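You operate a simulated robot arm through the tools that you are given. There is no shell and no other tool.

You run a simulated robot arm. Do the job below in one go: nothing can be reset, and whatever is moved stays where it is left.

Task
Fit the black cover on the module and lock latches 1 and 2.
Fine: use the red driver, then stand it back in its holder. Set down upright: red driver.

Only the result counts: the job must be done as asked and must still hold three seconds after the hand-in. Knocking over, shifting, dropping, spilling or breaking anything else fails it. A push-on lid holds only when it is set on centred and level and pressed home; a screw cap is set on level and turned clockwise until tight.

Robot
A 7-joint arm with a two-finger parallel gripper, fixed in place. Base frame: the origin is on the floor under the middle of its stand, x ahead of it, y to its left, z up. Readings come in m, rad, newtons and seconds.
It reaches about 0.91 m from its shoulder. Its first joint turns from -2.897 to 2.897 rad. Payload 3.43 kg.
Tool frame: the origin (TCP) lies between the finger pads and is the grasp point; the fingertips stand 0.03 m ahead of it; z points along the fingers, y is the line along which they close. Largest opening 0.094 m; finger width 0.028, thickness 0.01; the body of the gripper, 0.05 by 0.096 m, starts 0.055 m behind the TCP.
Orientation is that of the tool frame in the base frame, as a unit quaternion [w, x, y, z]. With the fingers straight down and closing along the base's y, the tool's x points along the base's -x, its y along +y and its z along -z.

Tools
- The arm moves only by the tool arm_command. Its argument "rows" is a list that holds one entry, the list of rows, each a list of 7 numbers: the turn, a rotation vector about the base's x, y, z in rad, then the shift along the base's x, y, z in m, then the finger opening in m, from 0 to 0.094. In form: [[[rx, ry, rz, x, y, z, jaw], ...]]. A call has 1 to 20 rows; each row is the pose to reach, as a shift and turn from the pose commanded when the call began. Each row takes 0.2 s and may step no farther than 0.05 m and 0.15 rad from the row before; otherwise, or with a gripper value out of range, the whole call is refused. A pose out of reach is approached as far as the arm can. The call stops where the force on the tool passes 40 N (or 10 N more than at its start, if that is more) or the arm is blocked; 0.2 s more then pass. Each finger travels about 0.045 m/s and halts on what it meets, pressing with about 21 N; the grip force reading is that of the motor and also rises with nothing between the fingers. The clock runs only during rows and for 0.2 s after the last one: add rows that repeat a pose to give the fingers time. The reply holds the time, the measured pose of the TCP, the force on the tool along the base axes, the opening and the grip force, in the units named above and with some noise, with the torque about the TCP (base axes, N m) and any sound that the robot's microphone picked up.
- Cameras (640 x 400 px; columns grow to the right, rows downward): "scene" is fixed at [0.2214, -0.6522, 1.5214]; the picture's right is [0.82, -0.57, 0.00], its down [-0.44, -0.63, -0.65] and it looks along [0.37, 0.53, -0.76] (base axes); focal length 232 px, centre (320, 200). "wrist" rides on the gripper at [0.076, 0.014, -0.103] in the tool frame; the picture's right is [-0.18, 0.98, 0.00], its down [-0.75, -0.14, -0.64] and it looks along [-0.63, -0.12, 0.77] (tool axes); focal length 243 px, centre (320, 200). There is no depth. A picture from a camera that has moved, and an enlarged one, comes with that camera's place and axes in the base frame and with its lens.
- camera(camera): a new picture of that camera. The clock stands still meanwhile.
- raise_lower(by): slides the trunk up (or, below 0, down) by that many m; the arm rides with it, the base frame stays. It gives what a move gives, with no picture.
- zoom(camera, box): a new picture of the part [left, top, right, bottom] of that camera's present view, enlarged. The clock stands still meanwhile.
- job_done(): hands the job in; it is judged then, once.

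Nothing tells you positions but the pictures and the camera data. Unless the task says otherwise, let go and move clear before handing in.

The tools are called after "Emit:" by a JSON object that holds its "fn" and its "kwargs". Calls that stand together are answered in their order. arm_command: Moves the arm, as the interface text tells. Its arguments: {"type":"object","properties":{"rows":{"type":"array","items":{"type":"array","items":{"type":"array","items":{"type":"number"}}}}},"required":["rows"]} The other tools are called the same way: raise_lower (by) moves the trunk up or down; camera (camera) takes a picture; zoom (camera, box) takes an enlarged picture of a part of a camera's view; job_done () hands the job in.

At the start:

```text
time_s: 0.0
tcp_pos: [0.312, -0.3555, 1.3015]
orientation: [0.0, 0.0, 1.0, -0.001]
ft_force: [0.3, -0.2, -0.5]
moment: [0.01, 0.03, -0.02]
width: 0.094
finger_force: 0.1
trunk travel left (down, up): [-0.45, 0.16]
```

scene: 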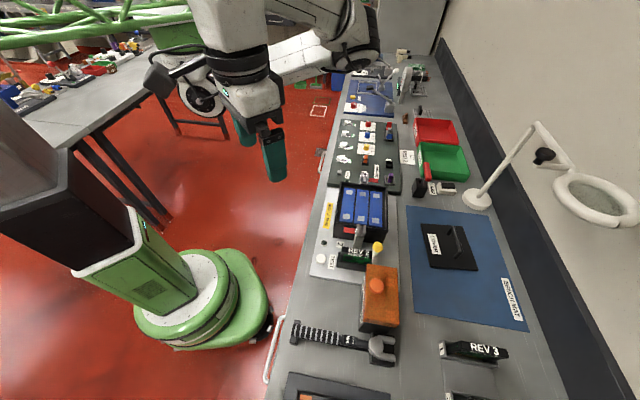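
wrist: 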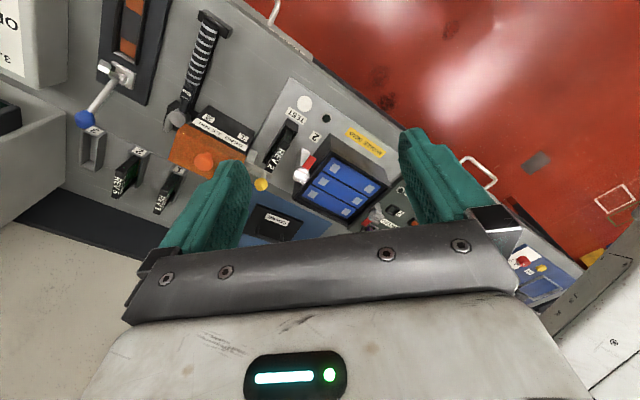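

I see a bench with panels, a module with blue cells, a black cover on a blue mat, and several holders. I will zoom in to identify the cover, module, latches and the red driver.

Emit:
{"fn": "zoom", "kwargs": {"camera": "scene", "box": [300, 160, 460, 280]}}

Emit:
{"fn": "zoom", "kwargs": {"camera": "scene", "box": [300, 40, 480, 200]}}

Emit:
{"fn": "zoom", "kwargs": {"camera": "scene", "box": [260, 250, 540, 400]}}

Emit:
{"fn": "zoom", "kwargs": {"camera": "wrist", "box": [60, 60, 420, 260]}}

```text
3.33 times, centred on (380, 220) of scene
camera zoom: at [0.2214, -0.6522, 1.5214], right [0.82, -0.57, 0.0], down [-0.44, -0.63, -0.65], along [0.37, 0.53, -0.76], focal length 773 px, centre (120, 133)
```

zoom: 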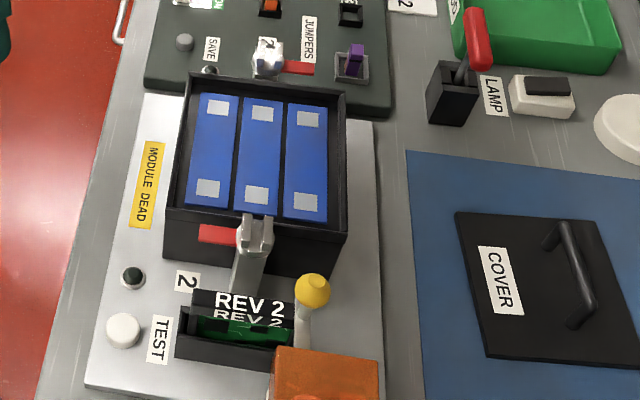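

```text
2.50 times, centred on (390, 120) of scene
camera zoom: at [0.2214, -0.6522, 1.5214], right [0.82, -0.57, 0.0], down [-0.44, -0.63, -0.65], along [0.37, 0.53, -0.76], focal length 580 px, centre (145, 400)
```

zoom: 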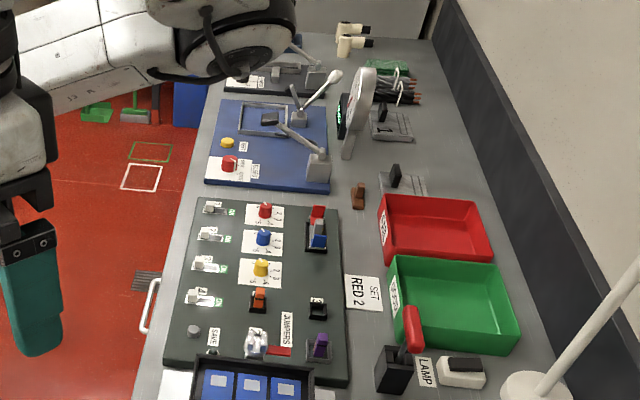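

```text
2.29 times, centred on (400, 325) of scene
camera zoom: at [0.2214, -0.6522, 1.5214], right [0.82, -0.57, 0.0], down [-0.44, -0.63, -0.65], along [0.37, 0.53, -0.76], focal length 530 px, centre (137, -86)
```

zoom: 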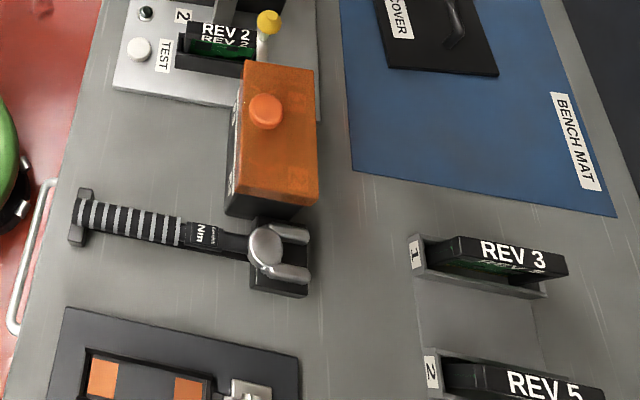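

```text
1.78 times, centred on (240, 160) of wrist
camera zoom: at [0.2362, -0.3411, 1.4042], right [0.18, 0.98, 0.0], down [0.75, -0.14, 0.64], along [0.63, -0.12, -0.77], focal length 431 px, centre (462, 271)
```

zoom: 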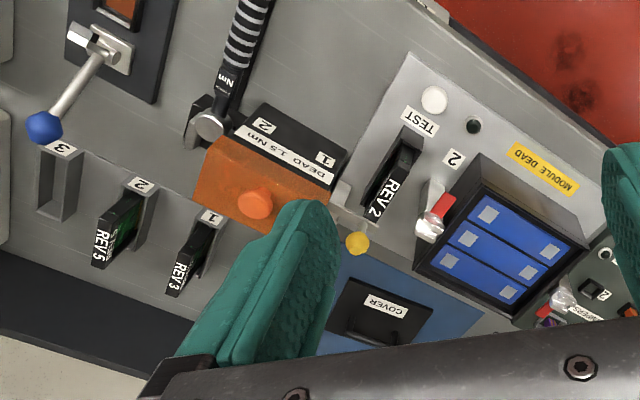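

The module (black box, blue cells) seems to be near (0.61, -0.34), the cover near (0.76, -0.58), and a red-handled tool sits in a black holder near the LAMP label. I'll zoom in further for the latches and the driver.

Emit:
{"fn": "zoom", "kwargs": {"camera": "scene", "box": [330, 200, 400, 250]}}

Emit:
{"fn": "zoom", "kwargs": {"camera": "scene", "box": [330, 160, 400, 205]}}

Emit:
{"fn": "zoom", "kwargs": {"camera": "scene", "box": [395, 150, 465, 200]}}

Emit:
{"fn": "zoom", "kwargs": {"camera": "scene", "box": [370, 40, 450, 100]}}

Emit:
{"fn": "zoom", "kwargs": {"camera": "wrist", "box": [240, 100, 420, 220]}}

Emit:
{"fn": "zoom", "kwargs": {"camera": "wrist", "box": [0, 0, 160, 100]}}

```text
8.00 times, centred on (365, 225) of scene
camera zoom: at [0.2214, -0.6522, 1.5214], right [0.82, -0.57, 0.0], down [-0.44, -0.63, -0.65], along [0.37, 0.53, -0.76], focal length 1856 px, centre (-40, 0)
```

zoom: 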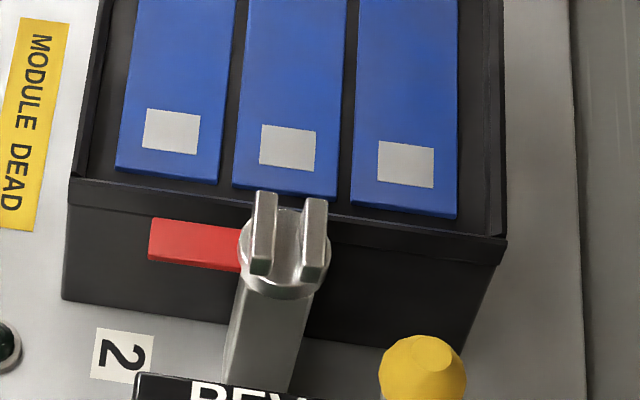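

```text
8.89 times, centred on (365, 182) of scene
camera zoom: at [0.2214, -0.6522, 1.5214], right [0.82, -0.57, 0.0], down [-0.44, -0.63, -0.65], along [0.37, 0.53, -0.76], focal length 2062 px, centre (-80, 356)
```

zoom: 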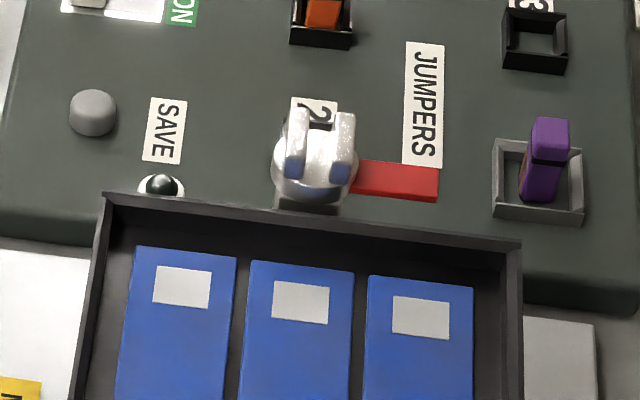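

```text
8.00 times, centred on (430, 175) of scene
camera zoom: at [0.2214, -0.6522, 1.5214], right [0.82, -0.57, 0.0], down [-0.44, -0.63, -0.65], along [0.37, 0.53, -0.76], focal length 1856 px, centre (-560, 400)
```

zoom: 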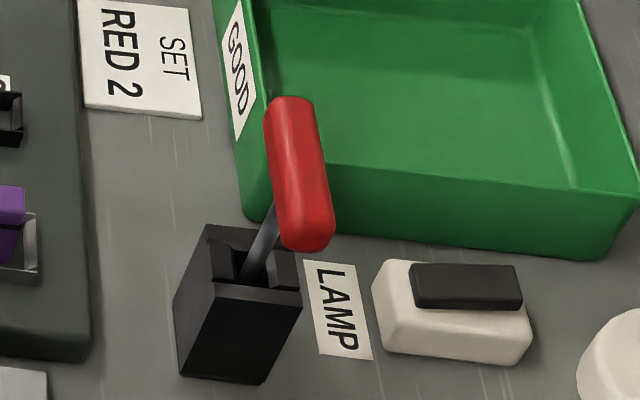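

```text
6.67 times, centred on (410, 70) of scene
camera zoom: at [0.2214, -0.6522, 1.5214], right [0.82, -0.57, 0.0], down [-0.44, -0.63, -0.65], along [0.37, 0.53, -0.76], focal length 1546 px, centre (-280, 1067)
```

zoom: 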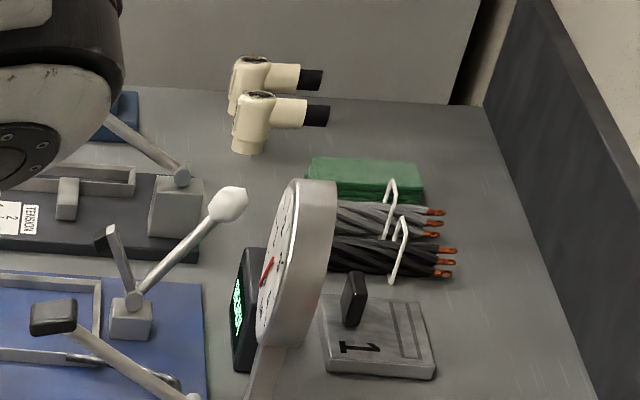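

```text
3.33 times, centred on (330, 160) of wrist
camera zoom: at [0.2362, -0.3411, 1.4042], right [0.18, 0.98, 0.0], down [0.75, -0.14, 0.64], along [0.63, -0.12, -0.77], focal length 809 px, centre (287, 333)
```

zoom: 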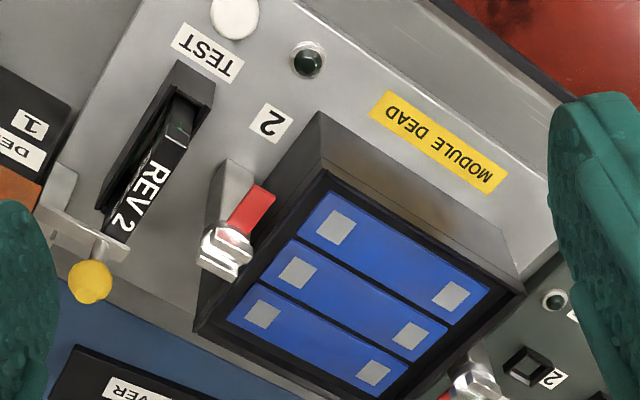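

```text
4.00 times, centred on (80, 50) of wrist
camera zoom: at [0.2362, -0.3411, 1.4042], right [0.18, 0.98, 0.0], down [0.75, -0.14, 0.64], along [0.63, -0.12, -0.77], focal length 970 px, centre (1280, 800)
```

zoom: 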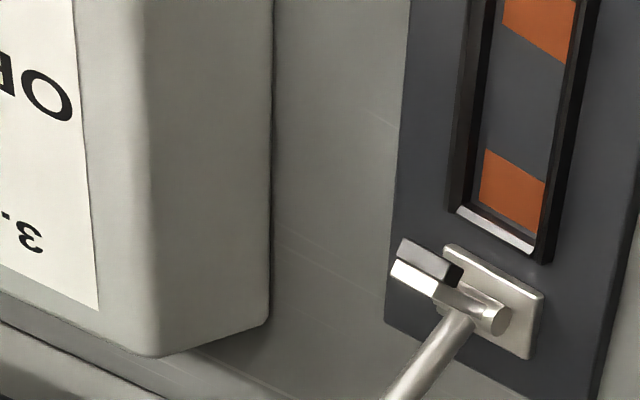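

The bench runs at about 45° to the base. Each latch looks like a post with a slotted head and a red tab. I'll turn the hand 45° and move over the bench at a safe height to see the driver and module better.

Emit:
{"fn": "arm_command", "kwargs": {"rows": [[[0, 0, 0.112, 0.04, -0.013, -0.005, 0.094], [0, 0, 0.224, 0.08, -0.027, -0.01, 0.094], [0, 0, 0.336, 0.12, -0.04, -0.015, 0.094], [0, 0, 0.449, 0.16, -0.054, -0.02, 0.094], [0, 0, 0.561, 0.2, -0.067, -0.025, 0.094], [0, 0, 0.673, 0.24, -0.081, -0.03, 0.094], [0, 0, 0.785, 0.28, -0.0945, -0.035, 0.094]]]}}

Emit:
{"fn": "camera", "kwargs": {"camera": "wrist"}}

Emit:
{"fn": "camera", "kwargs": {"camera": "scene"}}

```text
time_s: 1.6
tcp_pos: [0.5923, -0.4486, 1.2653]
orientation: [0.0, -0.383, 0.924, -0.001]
ft_force: [0.4, -1.0, 0.0]
moment: [0.05, 0.0, -0.03]
width: 0.0944
finger_force: 0.0
trunk travel left (down, up): [-0.45, 0.16]
```

```text
taken
camera wrist: at [0.528, -0.4934, 1.3682], right [-0.57, 0.82, 0.0], down [0.63, 0.43, 0.64], along [0.53, 0.36, -0.77], focal length 243 px, centre (320, 200)
```

wrist: 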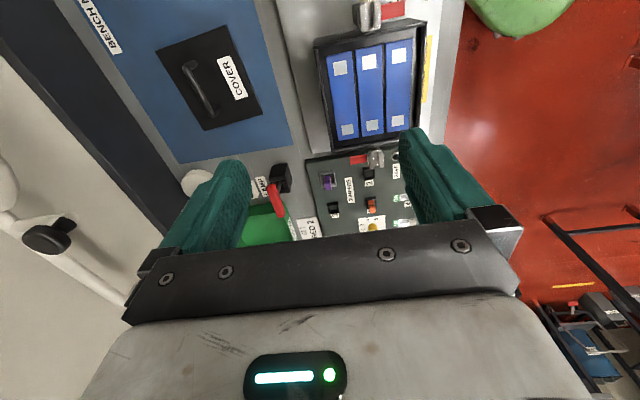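

```text
taken
```

scene: 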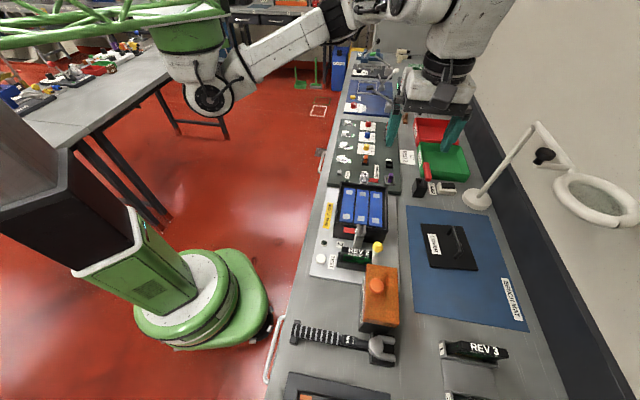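

The hand reaches out over the bench easily, and the driver holder is about (0.86, -0.38). I'll zoom the wrist view onto the driver, module and cover.

Emit:
{"fn": "zoom", "kwargs": {"camera": "wrist", "box": [230, 140, 330, 240]}}

Emit:
{"fn": "zoom", "kwargs": {"camera": "wrist", "box": [300, 0, 440, 100]}}

Emit:
{"fn": "zoom", "kwargs": {"camera": "wrist", "box": [300, 90, 440, 190]}}

Emit:
{"fn": "zoom", "kwargs": {"camera": "wrist", "box": [140, 20, 290, 140]}}

Emit:
{"fn": "zoom", "kwargs": {"camera": "scene", "box": [460, 90, 640, 240]}}

```text
4.00 times, centred on (280, 190) of wrist
camera zoom: at [0.528, -0.4934, 1.3682], right [-0.57, 0.82, 0.0], down [0.63, 0.43, 0.64], along [0.53, 0.36, -0.77], focal length 970 px, centre (480, 240)
```

zoom: 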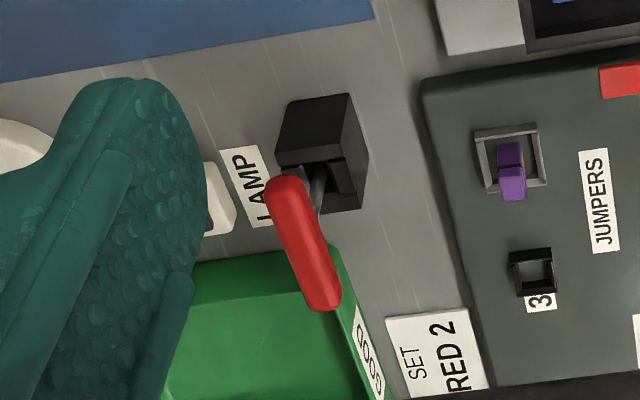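

```text
4.00 times, centred on (370, 50) of wrist
camera zoom: at [0.528, -0.4934, 1.3682], right [-0.57, 0.82, 0.0], down [0.63, 0.43, 0.64], along [0.53, 0.36, -0.77], focal length 970 px, centre (120, 800)
```

zoom: 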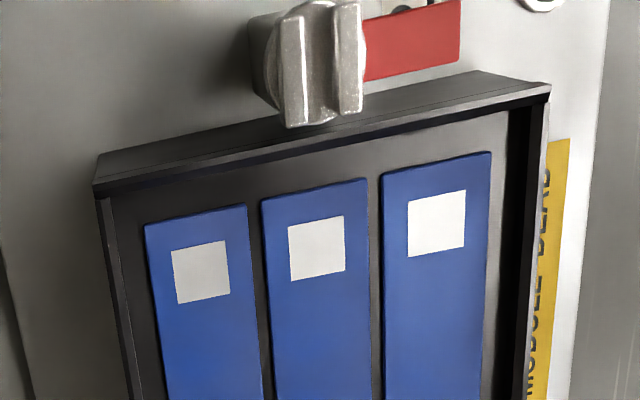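

```text
4.00 times, centred on (370, 140) of wrist
camera zoom: at [0.528, -0.4934, 1.3682], right [-0.57, 0.82, 0.0], down [0.63, 0.43, 0.64], along [0.53, 0.36, -0.77], focal length 970 px, centre (120, 440)
```

zoom: 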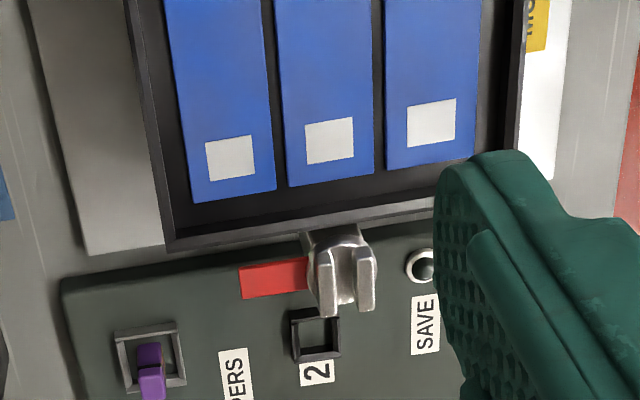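

```text
3.33 times, centred on (215, 80) of wrist
camera zoom: at [0.528, -0.4934, 1.3682], right [-0.57, 0.82, 0.0], down [0.63, 0.43, 0.64], along [0.53, 0.36, -0.77], focal length 809 px, centre (670, 600)
```

zoom: 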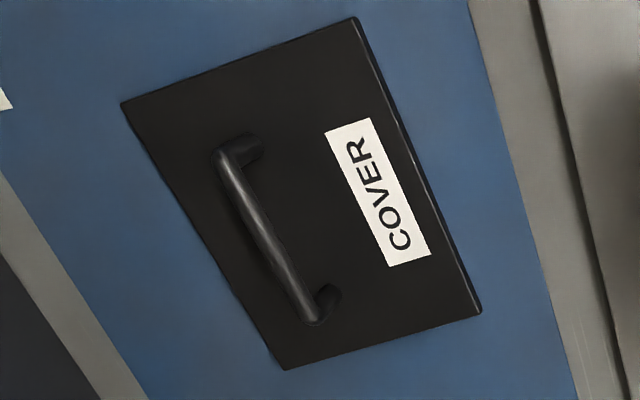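

```text
2.67 times, centred on (550, 165) of scene
camera zoom: at [0.2214, -0.6522, 1.5214], right [0.82, -0.57, 0.0], down [-0.44, -0.63, -0.65], along [0.37, 0.53, -0.76], focal length 619 px, centre (-293, 293)
```

zoom: 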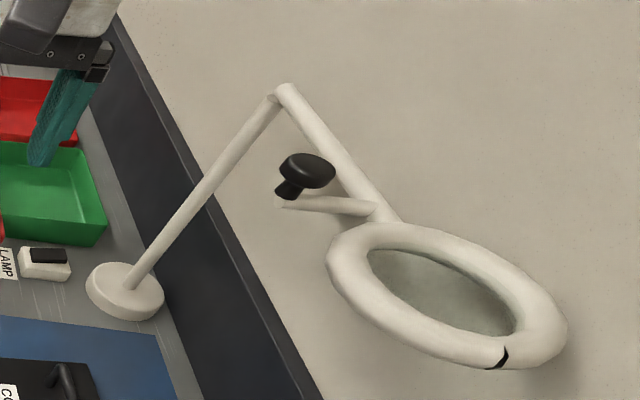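

The driver is a T-handle standing in its holder with the bar about z 0.98. The cover plate is about 0.146 × 0.129 m and turned about 5° from the bench, and the module rim is at about z 0.975. I'll zoom in on the cover handle to refine its height and position.

Emit:
{"fn": "zoom", "kwargs": {"camera": "scene", "box": [410, 210, 490, 280]}}

Emit:
{"fn": "zoom", "kwargs": {"camera": "wrist", "box": [170, 40, 250, 100]}}

Emit:
{"fn": "zoom", "kwargs": {"camera": "wrist", "box": [340, 0, 420, 50]}}

Emit:
{"fn": "zoom", "kwargs": {"camera": "wrist", "box": [250, 150, 310, 225]}}

```text
5.71 times, centred on (450, 245) of scene
camera zoom: at [0.2214, -0.6522, 1.5214], right [0.82, -0.57, 0.0], down [-0.44, -0.63, -0.65], along [0.37, 0.53, -0.76], focal length 1326 px, centre (-423, -57)
```

zoom: 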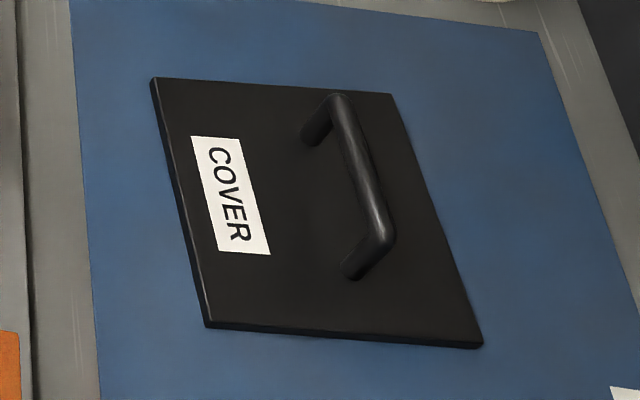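

```text
6.67 times, centred on (210, 70) of wrist
camera zoom: at [0.528, -0.4934, 1.3682], right [-0.57, 0.82, 0.0], down [0.63, 0.43, 0.64], along [0.53, 0.36, -0.77], focal length 1618 px, centre (1053, 1067)
```

zoom: 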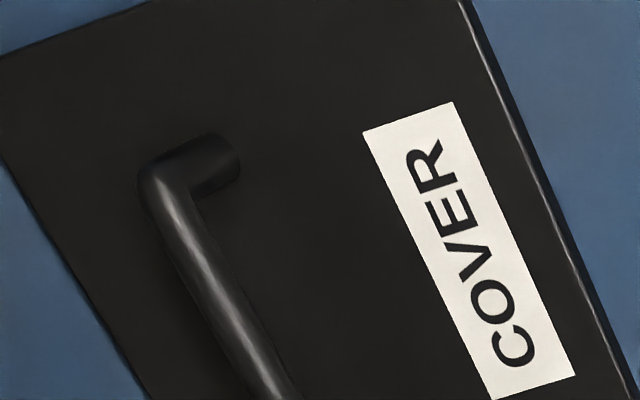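

```text
8.00 times, centred on (380, 25) of wrist
camera zoom: at [0.528, -0.4934, 1.3682], right [-0.57, 0.82, 0.0], down [0.63, 0.43, 0.64], along [0.53, 0.36, -0.77], focal length 1941 px, centre (-160, 1600)
```

zoom: 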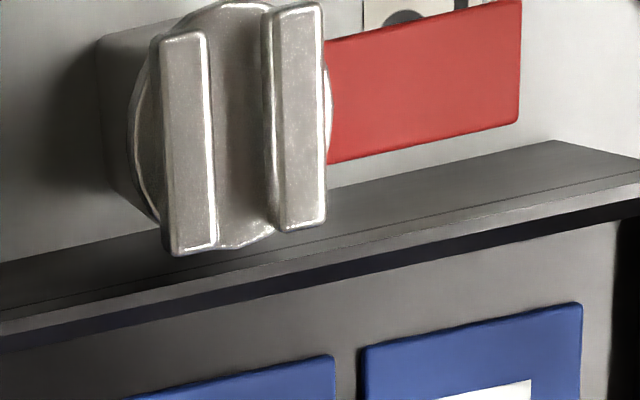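

```text
5.33 times, centred on (280, 188) of wrist
camera zoom: at [0.528, -0.4934, 1.3682], right [-0.57, 0.82, 0.0], down [0.63, 0.43, 0.64], along [0.53, 0.36, -0.77], focal length 1294 px, centre (533, 267)
```

zoom: 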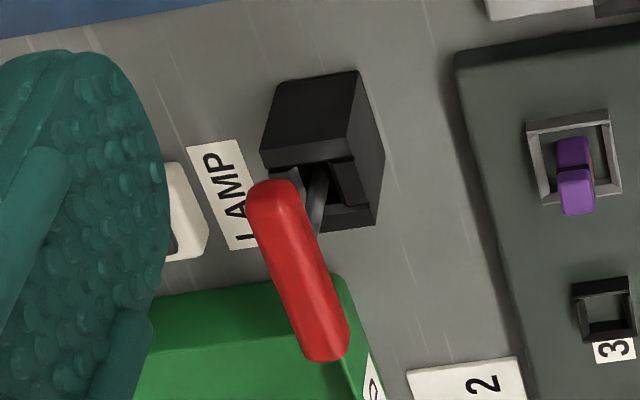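

The magnifier lamp matters here: its knob hangs near (0.80, -0.60, 1.22), almost above the cover handle at about (0.75, -0.592, 0.93). I'll check the lamp and the arm's wrist shape before I approach.

Emit:
{"fn": "zoom", "kwargs": {"camera": "wrist", "box": [0, 140, 140, 320]}}

Emit:
{"fn": "zoom", "kwargs": {"camera": "scene", "box": [320, 0, 540, 160]}}

Emit:
{"fn": "zoom", "kwargs": {"camera": "scene", "box": [140, 0, 480, 200]}}

```text
2.22 times, centred on (70, 230) of wrist
camera zoom: at [0.528, -0.4934, 1.3682], right [-0.57, 0.82, 0.0], down [0.63, 0.43, 0.64], along [0.53, 0.36, -0.77], focal length 539 px, centre (876, 133)
```

zoom: 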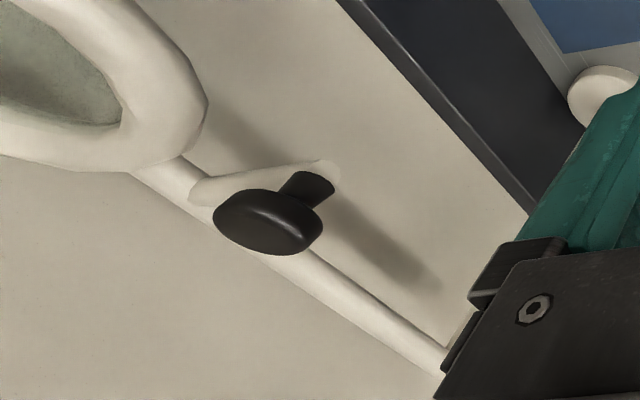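

```text
2.50 times, centred on (430, 80) of scene
camera zoom: at [0.2214, -0.6522, 1.5214], right [0.82, -0.57, 0.0], down [-0.44, -0.63, -0.65], along [0.37, 0.53, -0.76], focal length 580 px, centre (45, 500)
```

zoom: 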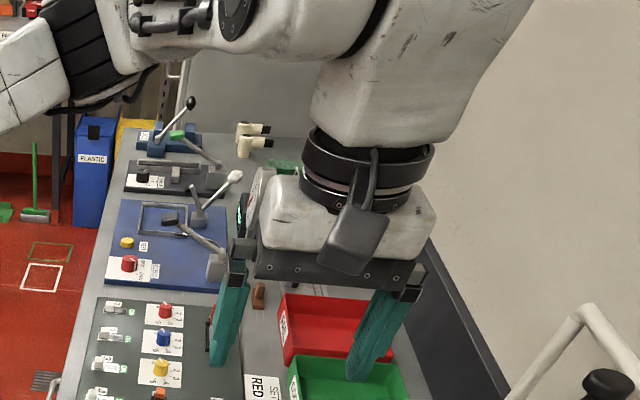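

```text
1.88 times, centred on (310, 100) of scene
camera zoom: at [0.2214, -0.6522, 1.5214], right [0.82, -0.57, 0.0], down [-0.44, -0.63, -0.65], along [0.37, 0.53, -0.76], focal length 437 px, centre (339, 388)
```

zoom: 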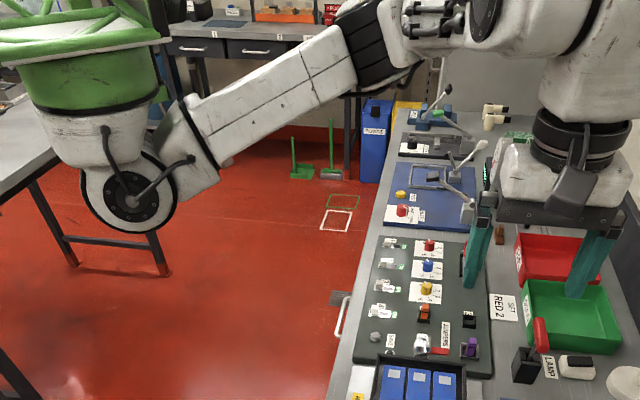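

The lamp knob is close to the column above the cover handle, so I'll come in tilted about 20° with the wrist leaning back toward the robot. First I move to a stand-off pose and look closely at the cover.

Emit:
{"fn": "arm_command", "kwargs": {"rows": [[[-0.0336, -0.0369, 0.0136, 0.0169, -0.0158, -0.0279, 0.094], [-0.0671, -0.0739, 0.0271, 0.0337, -0.0317, -0.0558, 0.094], [-0.1007, -0.1108, 0.0407, 0.0506, -0.0475, -0.0837, 0.094], [-0.1342, -0.1477, 0.0543, 0.0675, -0.0633, -0.1116, 0.094], [-0.1678, -0.1846, 0.0679, 0.0844, -0.0791, -0.1395, 0.094], [-0.2013, -0.2216, 0.0814, 0.1012, -0.095, -0.1674, 0.094], [-0.2349, -0.2585, 0.095, 0.1181, -0.1108, -0.1953, 0.094]]]}}

Emit:
{"fn": "camera", "kwargs": {"camera": "wrist"}}

Emit:
{"fn": "camera", "kwargs": {"camera": "scene"}}

```text
time_s: 3.2
tcp_pos: [0.7108, -0.5608, 1.0715]
orientation: [0.074, -0.42, 0.891, -0.158]
ft_force: [0.4, 0.3, 0.5]
moment: [-0.01, 0.01, 0.04]
width: 0.0939
finger_force: 0.1
trunk travel left (down, up): [-0.45, 0.16]
```

```text
taken
camera wrist: at [0.6239, -0.5889, 1.1617], right [-0.6, 0.73, -0.34], down [0.41, 0.64, 0.65], along [0.69, 0.25, -0.68], focal length 243 px, centre (320, 200)
```

wrist: 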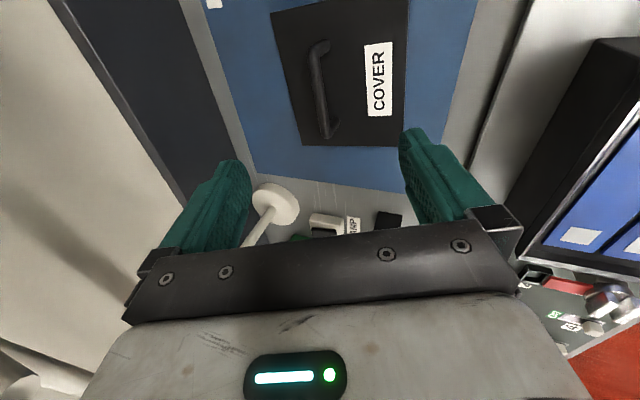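

```text
taken
```

scene: 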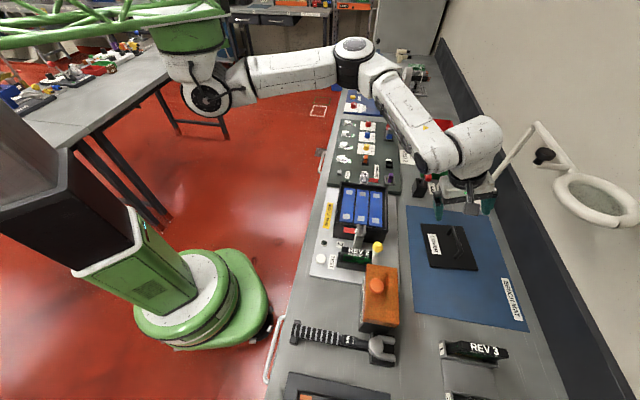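

I have a good view of the cover from the stand-off pose. I'll zoom in to pin down its corners and the handle bar.

Emit:
{"fn": "zoom", "kwargs": {"camera": "wrist", "box": [260, 0, 420, 150]}}

Emit:
{"fn": "zoom", "kwargs": {"camera": "wrist", "box": [290, 20, 400, 150]}}

```text
2.67 times, centred on (340, 75) of wrist
camera zoom: at [0.6239, -0.5889, 1.1617], right [-0.6, 0.73, -0.34], down [0.41, 0.64, 0.65], along [0.69, 0.25, -0.68], focal length 647 px, centre (267, 533)
```

zoom: 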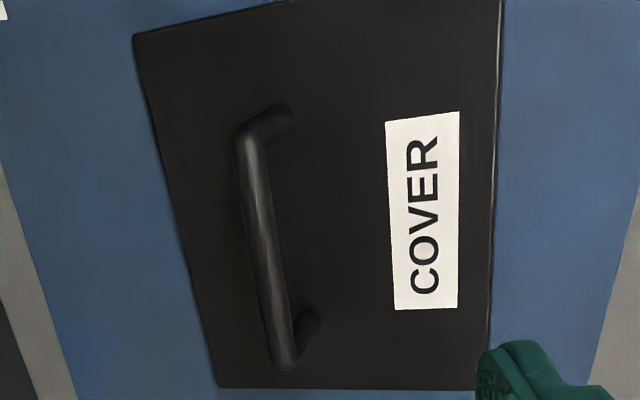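

```text
3.08 times, centred on (345, 85) of wrist
camera zoom: at [0.6239, -0.5889, 1.1617], right [-0.6, 0.73, -0.34], down [0.41, 0.64, 0.65], along [0.69, 0.25, -0.68], focal length 746 px, centre (243, 554)
```

zoom: 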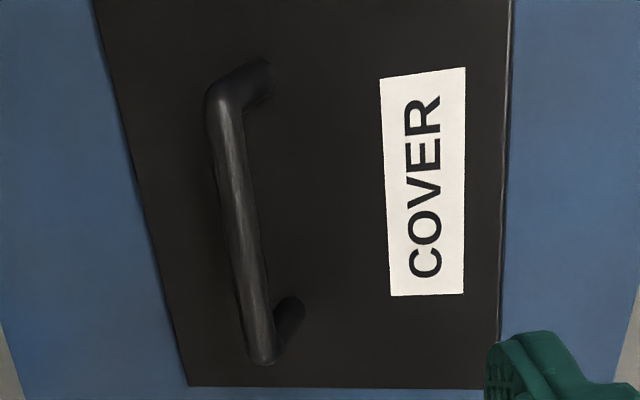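

The new view confirms the cover corners and puts the handle bar's middle at about (0.750, -0.592, 0.932). I descend along the tilted tool axis with a narrower opening.

Emit:
{"fn": "arm_command", "kwargs": {"rows": [[[0, 0, 0, 0.0, 0.0, 0.0, 0.07], [0, 0, 0, 0.0097, -0.0079, -0.0333, 0.045], [0, 0, 0, 0.0194, -0.0157, -0.0667, 0.045], [0, 0, 0, 0.0291, -0.0236, -0.1, 0.045]]]}}

Emit:
{"fn": "camera", "kwargs": {"camera": "wrist"}}

Emit:
{"fn": "zoom", "kwargs": {"camera": "scene", "box": [400, 100, 560, 280]}}

```text
time_s: 4.2
tcp_pos: [0.7411, -0.5844, 0.9713]
orientation: [0.075, -0.419, 0.891, -0.158]
ft_force: [0.2, 1.0, 0.6]
moment: [0.0, 0.04, 0.0]
width: 0.045
finger_force: 0.0
trunk travel left (down, up): [-0.45, 0.16]
```

```text
taken
camera wrist: at [0.6542, -0.613, 1.0619], right [-0.59, 0.73, -0.34], down [0.41, 0.64, 0.65], along [0.69, 0.25, -0.68], focal length 243 px, centre (320, 200)
```

wrist: 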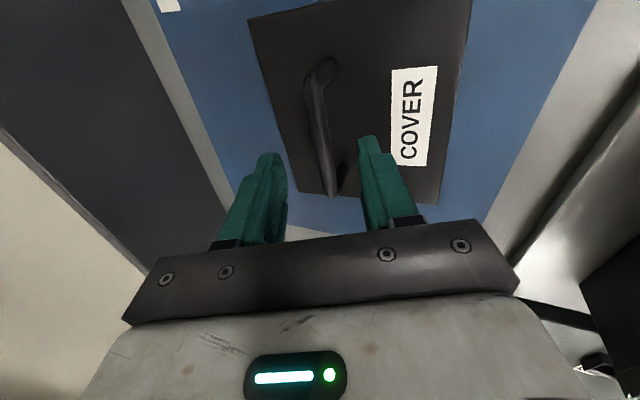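

```text
2.22 times, centred on (480, 190) of scene
camera zoom: at [0.2214, -0.6522, 1.5214], right [0.82, -0.57, 0.0], down [-0.44, -0.63, -0.65], along [0.37, 0.53, -0.76], focal length 516 px, centre (-36, 222)
```

zoom: 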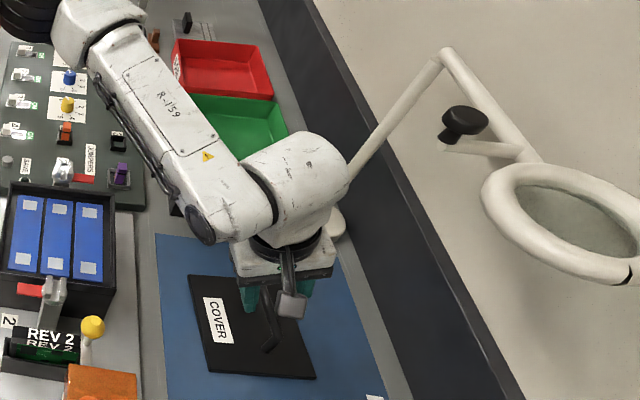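

The bar lies centred between the fingers and the lamp is clear. I go down the last 25 mm and close.

Emit:
{"fn": "arm_command", "kwargs": {"rows": [[[0, 0, 0, 0.0037, -0.003, -0.0125, 0.045], [0, 0, 0, 0.0073, -0.0059, -0.025, 0.045], [0, 0, 0, 0.0073, -0.0059, -0.025, 0.02], [0, 0, 0, 0.0073, -0.0059, -0.025, 0.0], [0, 0, 0, 0.0073, -0.0059, -0.025, 0.0], [0, 0, 0, 0.0073, -0.0059, -0.025, 0.0]]]}}

Emit:
{"fn": "camera", "kwargs": {"camera": "wrist"}}

```text
time_s: 5.6
tcp_pos: [0.747, -0.5899, 0.9454]
orientation: [0.074, -0.42, 0.891, -0.157]
ft_force: [0.4, 0.9, 0.6]
moment: [0.01, -0.01, 0.01]
width: 0.0114
finger_force: 20.9
trunk travel left (down, up): [-0.45, 0.16]
```

```text
taken
camera wrist: at [0.6607, -0.6187, 1.0367], right [-0.6, 0.73, -0.34], down [0.41, 0.64, 0.65], along [0.69, 0.25, -0.68], focal length 243 px, centre (320, 200)
```

wrist: 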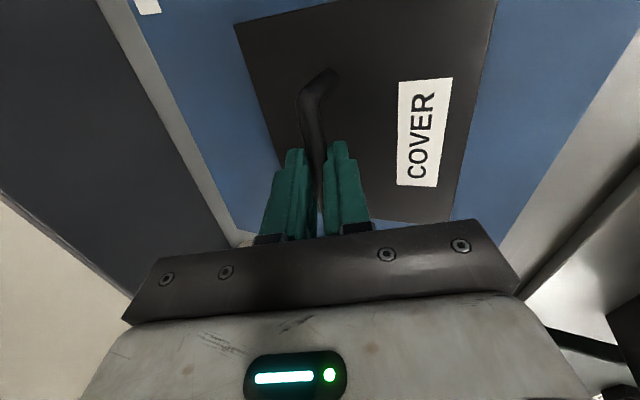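

The bar is gripped at 11.4 mm. I lift along the retreat direction, away from the lamp, and check how the cover hangs.

Emit:
{"fn": "arm_command", "kwargs": {"rows": [[[0, 0, 0, -0.0026, 0.0022, 0.0094, 0.0], [0, 0, 0, -0.0106, 0.0088, 0.0376, 0.0], [0, 0, 0, -0.0198, 0.0165, 0.0705, 0.0], [0, 0, 0, -0.0291, 0.0241, 0.1035, 0.0], [0, 0, 0, -0.0397, 0.0329, 0.1411, 0.0]]]}}

Emit:
{"fn": "camera", "kwargs": {"camera": "wrist"}}

Emit:
{"fn": "zoom", "kwargs": {"camera": "scene", "box": [360, 100, 540, 280]}}

```text
time_s: 6.8
tcp_pos: [0.7073, -0.5586, 1.0865]
orientation: [0.074, -0.42, 0.891, -0.156]
ft_force: [-0.6, 0.5, -3.4]
moment: [0.03, 0.04, 0.03]
width: 0.0114
finger_force: 20.8
trunk travel left (down, up): [-0.45, 0.16]
```

```text
taken
camera wrist: at [0.6211, -0.5871, 1.1787], right [-0.6, 0.73, -0.33], down [0.41, 0.64, 0.65], along [0.69, 0.25, -0.68], focal length 243 px, centre (320, 200)
```

wrist: 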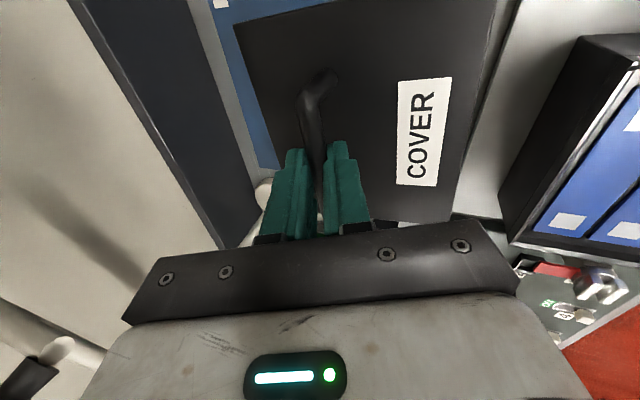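

```text
2.22 times, centred on (450, 190) of scene
camera zoom: at [0.2214, -0.6522, 1.5214], right [0.82, -0.57, 0.0], down [-0.44, -0.63, -0.65], along [0.37, 0.53, -0.76], focal length 516 px, centre (31, 222)
```

zoom: 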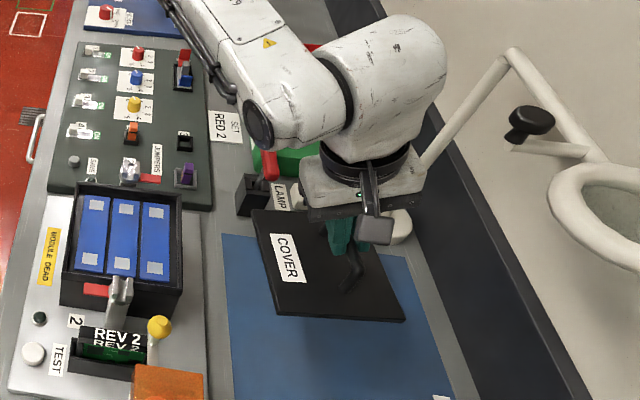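

The cover hangs level and didn't slip in the grip (about 3.5 N). Now I'll measure the module opening and the latches with high-zoom scene views.

Emit:
{"fn": "zoom", "kwargs": {"camera": "scene", "box": [325, 175, 365, 200]}}

Emit:
{"fn": "zoom", "kwargs": {"camera": "scene", "box": [360, 175, 400, 200]}}

Emit:
{"fn": "zoom", "kwargs": {"camera": "scene", "box": [325, 212, 365, 237]}}

Emit:
{"fn": "zoom", "kwargs": {"camera": "scene", "box": [360, 217, 400, 242]}}

Emit:
{"fn": "zoom", "kwargs": {"camera": "wrist", "box": [480, 30, 640, 330]}}

```text
16.00 times, centred on (345, 188) of scene
camera zoom: at [0.2214, -0.6522, 1.5214], right [0.82, -0.57, 0.0], down [-0.44, -0.63, -0.65], along [0.37, 0.53, -0.76], focal length 3711 px, centre (-80, 400)
```

zoom: 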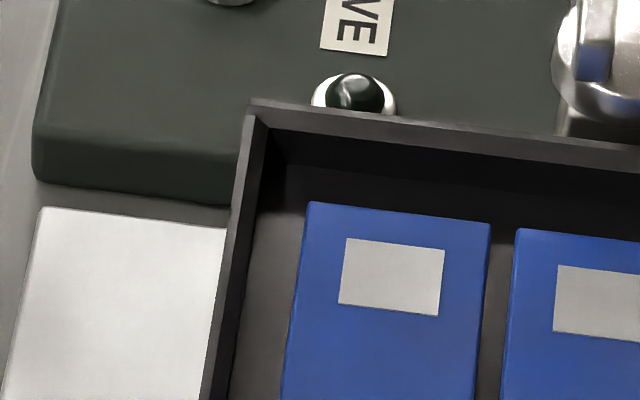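

```text
16.00 times, centred on (380, 188) of scene
camera zoom: at [0.2214, -0.6522, 1.5214], right [0.82, -0.57, 0.0], down [-0.44, -0.63, -0.65], along [0.37, 0.53, -0.76], focal length 3711 px, centre (-640, 400)
```

zoom: 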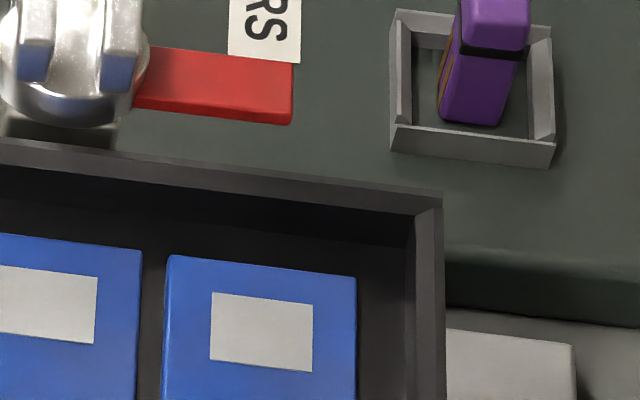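

```text
16.00 times, centred on (345, 224) of scene
camera zoom: at [0.2214, -0.6522, 1.5214], right [0.82, -0.57, 0.0], down [-0.44, -0.63, -0.65], along [0.37, 0.53, -0.76], focal length 3711 px, centre (-80, -192)
```

zoom: 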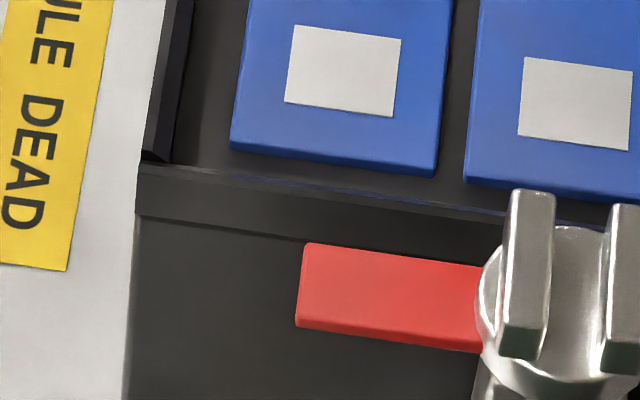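

```text
16.00 times, centred on (380, 230) of scene
camera zoom: at [0.2214, -0.6522, 1.5214], right [0.82, -0.57, 0.0], down [-0.44, -0.63, -0.65], along [0.37, 0.53, -0.76], focal length 3711 px, centre (-640, -272)
```

zoom: 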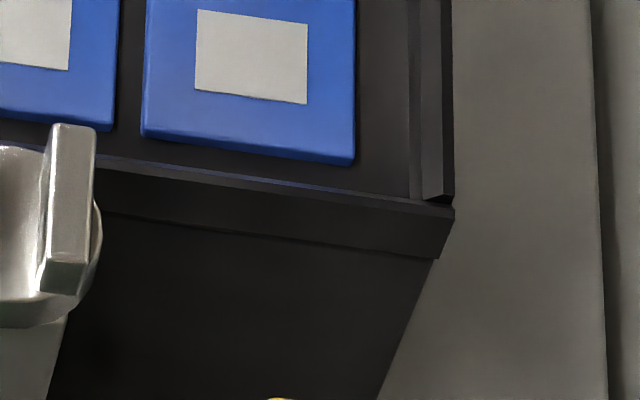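

```text
1.33 times, centred on (560, 180) of wrist
camera zoom: at [0.6211, -0.5871, 1.1787], right [-0.6, 0.73, -0.33], down [0.41, 0.64, 0.65], along [0.69, 0.25, -0.68], focal length 324 px, centre (0, 227)
```

zoom: 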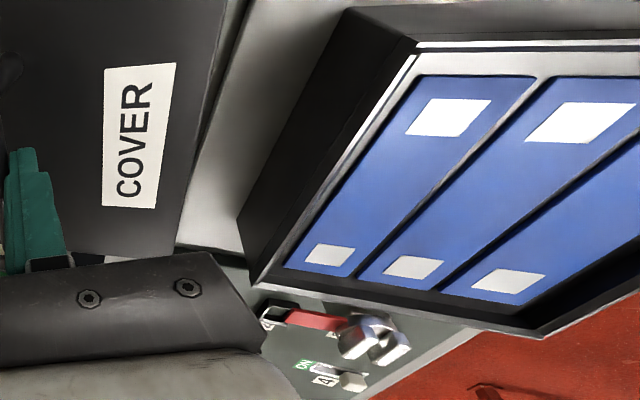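

The module's long axis is at 45°, with its centre near (0.582, -0.359) and its rim around z 0.98. Before placing the cover I'll look at the rim and latch 1 in the current wrist view to see whether the cover drops inside.

Emit:
{"fn": "zoom", "kwargs": {"camera": "wrist", "box": [500, 200, 640, 330]}}

Emit:
{"fn": "zoom", "kwargs": {"camera": "wrist", "box": [540, 20, 640, 120]}}

Emit:
{"fn": "zoom", "kwargs": {"camera": "scene", "box": [325, 170, 405, 270]}}

```text
3.08 times, centred on (570, 265) of wrist
camera zoom: at [0.6211, -0.5871, 1.1787], right [-0.6, 0.73, -0.33], down [0.41, 0.64, 0.65], along [0.69, 0.25, -0.68], focal length 746 px, centre (-449, 0)
```

zoom: 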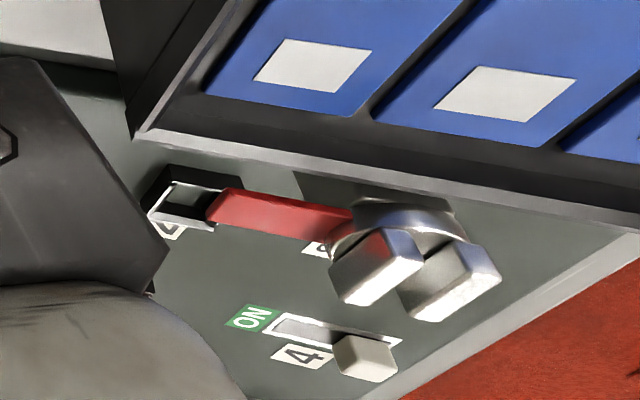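

```text
4.00 times, centred on (590, 70) of wrist
camera zoom: at [0.6211, -0.5871, 1.1787], right [-0.6, 0.73, -0.33], down [0.41, 0.64, 0.65], along [0.69, 0.25, -0.68], focal length 970 px, centre (-760, 720)
```

zoom: 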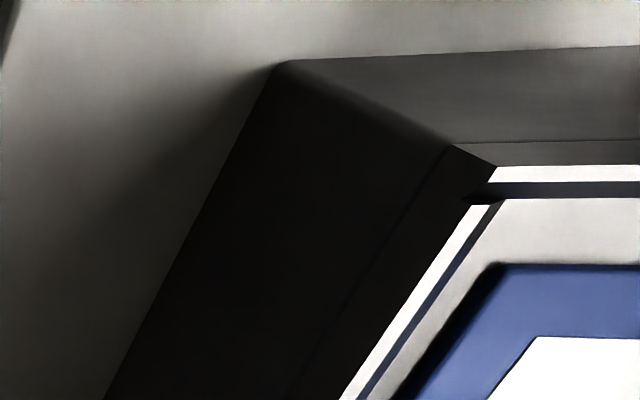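

```text
4.00 times, centred on (365, 220) of scene
camera zoom: at [0.2214, -0.6522, 1.5214], right [0.82, -0.57, 0.0], down [-0.44, -0.63, -0.65], along [0.37, 0.53, -0.76], focal length 928 px, centre (140, 120)
```

zoom: 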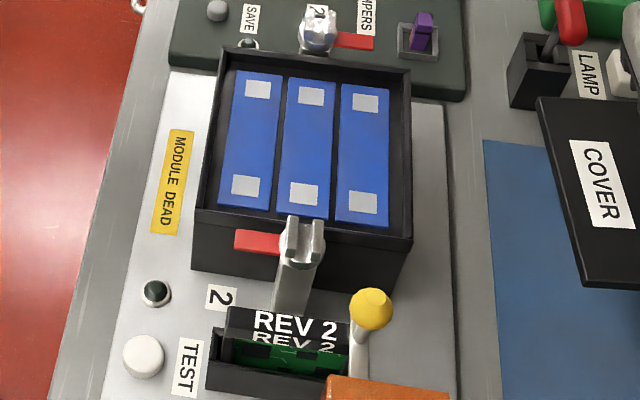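

The cover fits down inside the rim walls, and the latch tabs sit at about rim height. I'll raise a little, carry the cover over the module, and turn it about −5.3° to line up with the rim, keeping the tilt.

Emit:
{"fn": "arm_command", "kwargs": {"rows": [[[0, 0, 0, 0, 0, 0.03, 0.0], [0, 0, -0.0154, -0.0191, 0.0321, 0.035, 0.0], [0, 0, -0.0308, -0.0382, 0.0643, 0.035, 0.0], [0, 0, -0.0462, -0.0574, 0.0964, 0.035, 0.0], [0, 0, -0.0617, -0.0765, 0.1285, 0.035, 0.0], [0, 0, -0.0771, -0.0956, 0.1607, 0.035, 0.0], [0, 0, -0.0925, -0.1147, 0.1928, 0.035, 0.0], [0, 0, -0.0925, -0.1147, 0.1928, 0.035, 0.0]]]}}

Emit:
{"fn": "camera", "kwargs": {"camera": "wrist"}}

Emit:
{"fn": "camera", "kwargs": {"camera": "scene"}}

Emit:
{"fn": "zoom", "kwargs": {"camera": "scene", "box": [310, 150, 420, 260]}}

```text
time_s: 8.6
tcp_pos: [0.5909, -0.3646, 1.1237]
orientation: [0.067, -0.379, 0.909, -0.16]
ft_force: [0.3, 0.1, -2.9]
moment: [-0.03, 0.0, 0.04]
width: 0.0114
finger_force: 21.3
trunk travel left (down, up): [-0.45, 0.16]
```

```text
taken
camera wrist: at [0.503, -0.3842, 1.2134], right [-0.53, 0.78, -0.34], down [0.47, 0.6, 0.65], along [0.71, 0.18, -0.68], focal length 243 px, centre (320, 200)
```

wrist: 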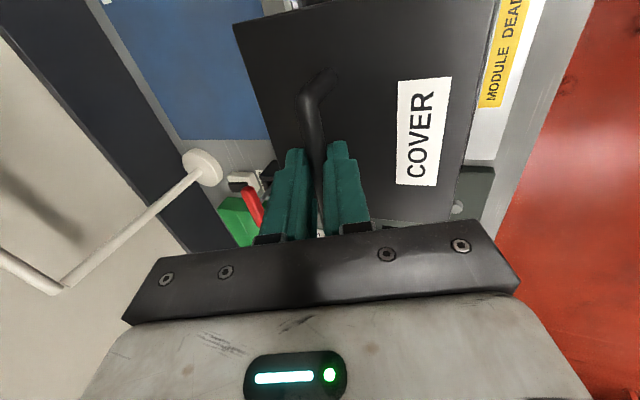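

```text
taken
```

scene: 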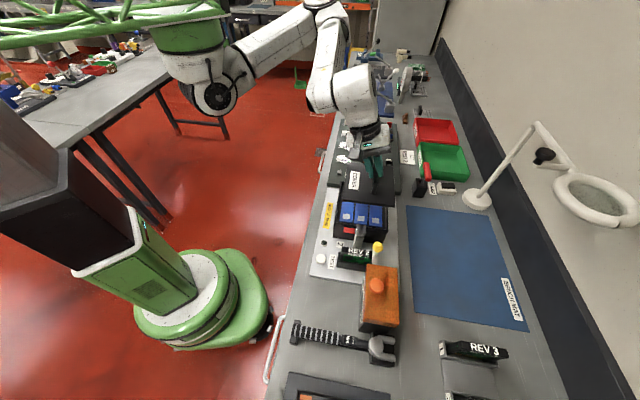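

```text
3.64 times, centred on (365, 205) of scene
camera zoom: at [0.2214, -0.6522, 1.5214], right [0.82, -0.57, 0.0], down [-0.44, -0.63, -0.65], along [0.37, 0.53, -0.76], focal length 844 px, centre (156, 182)
```

zoom: 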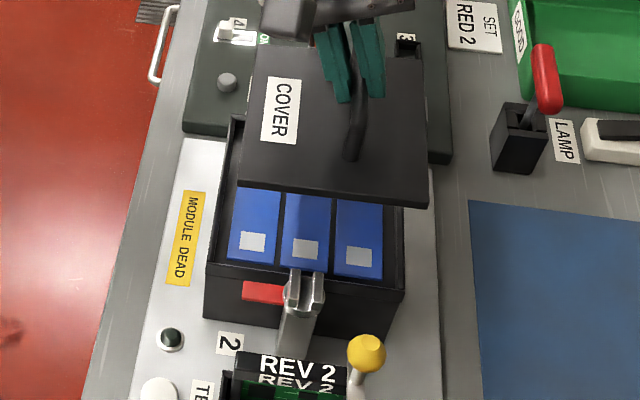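

The cover is over the module, high up. I'll zoom at high magnification to measure the cover edges against the rim.

Emit:
{"fn": "zoom", "kwargs": {"camera": "scene", "box": [325, 190, 365, 215]}}

Emit:
{"fn": "zoom", "kwargs": {"camera": "scene", "box": [370, 195, 410, 220]}}

Emit:
{"fn": "zoom", "kwargs": {"camera": "scene", "box": [335, 150, 415, 200]}}

```text
16.00 times, centred on (345, 202) of scene
camera zoom: at [0.2214, -0.6522, 1.5214], right [0.82, -0.57, 0.0], down [-0.44, -0.63, -0.65], along [0.37, 0.53, -0.76], focal length 3711 px, centre (-80, 160)
```

zoom: 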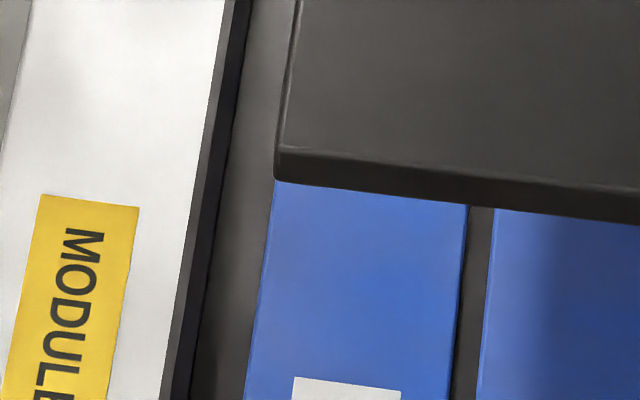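

```text
16.00 times, centred on (390, 208) of scene
camera zoom: at [0.2214, -0.6522, 1.5214], right [0.82, -0.57, 0.0], down [-0.44, -0.63, -0.65], along [0.37, 0.53, -0.76], focal length 3711 px, centre (-800, 80)
```

zoom: 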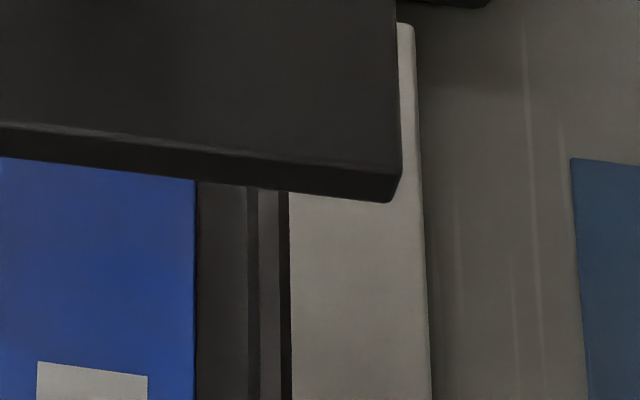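

```text
8.00 times, centred on (375, 175) of scene
camera zoom: at [0.2214, -0.6522, 1.5214], right [0.82, -0.57, 0.0], down [-0.44, -0.63, -0.65], along [0.37, 0.53, -0.76], focal length 1856 px, centre (-120, 400)
```

zoom: 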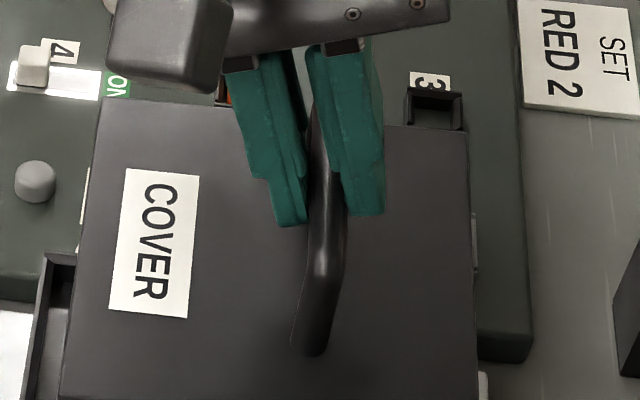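

The cover sits a little off in y and by about 0.8° in yaw. I'll lower it to about 2 cm above the rim, correct the yaw and compare the edges directly.

Emit:
{"fn": "arm_command", "kwargs": {"rows": [[[0, 0, -0.005, 0, 0.001, -0.03, 0.0], [0, 0, -0.014, 0, 0.002, -0.06, 0.0], [0, 0, -0.014, 0, 0.002, -0.07, 0.0], [0, 0, -0.014, 0, 0.002, -0.07, 0.0]]]}}

Emit:
{"fn": "camera", "kwargs": {"camera": "wrist"}}

Emit:
{"fn": "zoom", "kwargs": {"camera": "scene", "box": [325, 165, 405, 215]}}

Emit:
{"fn": "zoom", "kwargs": {"camera": "scene", "box": [325, 190, 405, 240]}}

```text
time_s: 9.6
tcp_pos: [0.5918, -0.3631, 1.052]
orientation: [0.065, -0.372, 0.912, -0.161]
ft_force: [0.1, 0.7, -2.9]
moment: [0.0, 0.04, -0.02]
width: 0.0113
finger_force: 21.5
trunk travel left (down, up): [-0.45, 0.16]
```

```text
taken
camera wrist: at [0.5033, -0.3812, 1.1434], right [-0.51, 0.79, -0.34], down [0.48, 0.59, 0.65], along [0.71, 0.17, -0.68], focal length 243 px, centre (320, 200)
```

wrist: 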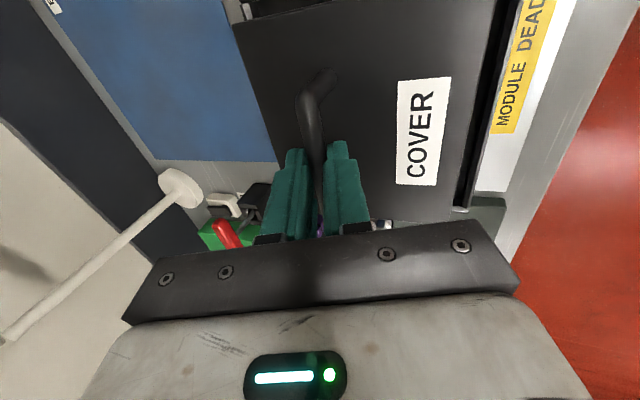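

```text
8.00 times, centred on (365, 190) of scene
camera zoom: at [0.2214, -0.6522, 1.5214], right [0.82, -0.57, 0.0], down [-0.44, -0.63, -0.65], along [0.37, 0.53, -0.76], focal length 1856 px, centre (-40, 280)
```

zoom: 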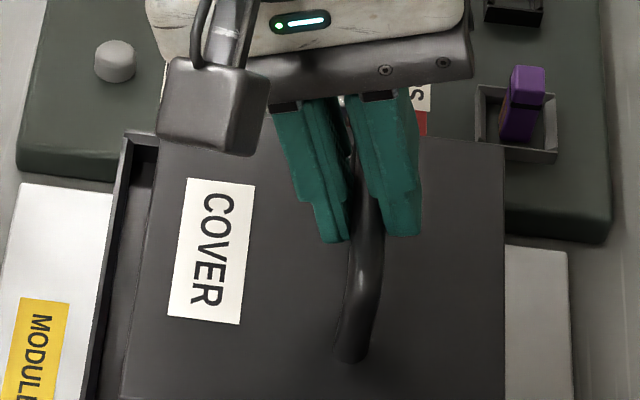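

```text
8.00 times, centred on (365, 215) of scene
camera zoom: at [0.2214, -0.6522, 1.5214], right [0.82, -0.57, 0.0], down [-0.44, -0.63, -0.65], along [0.37, 0.53, -0.76], focal length 1856 px, centre (-40, 80)
```

zoom: 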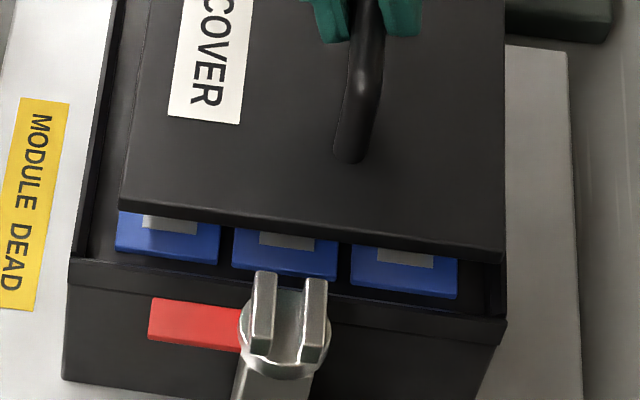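

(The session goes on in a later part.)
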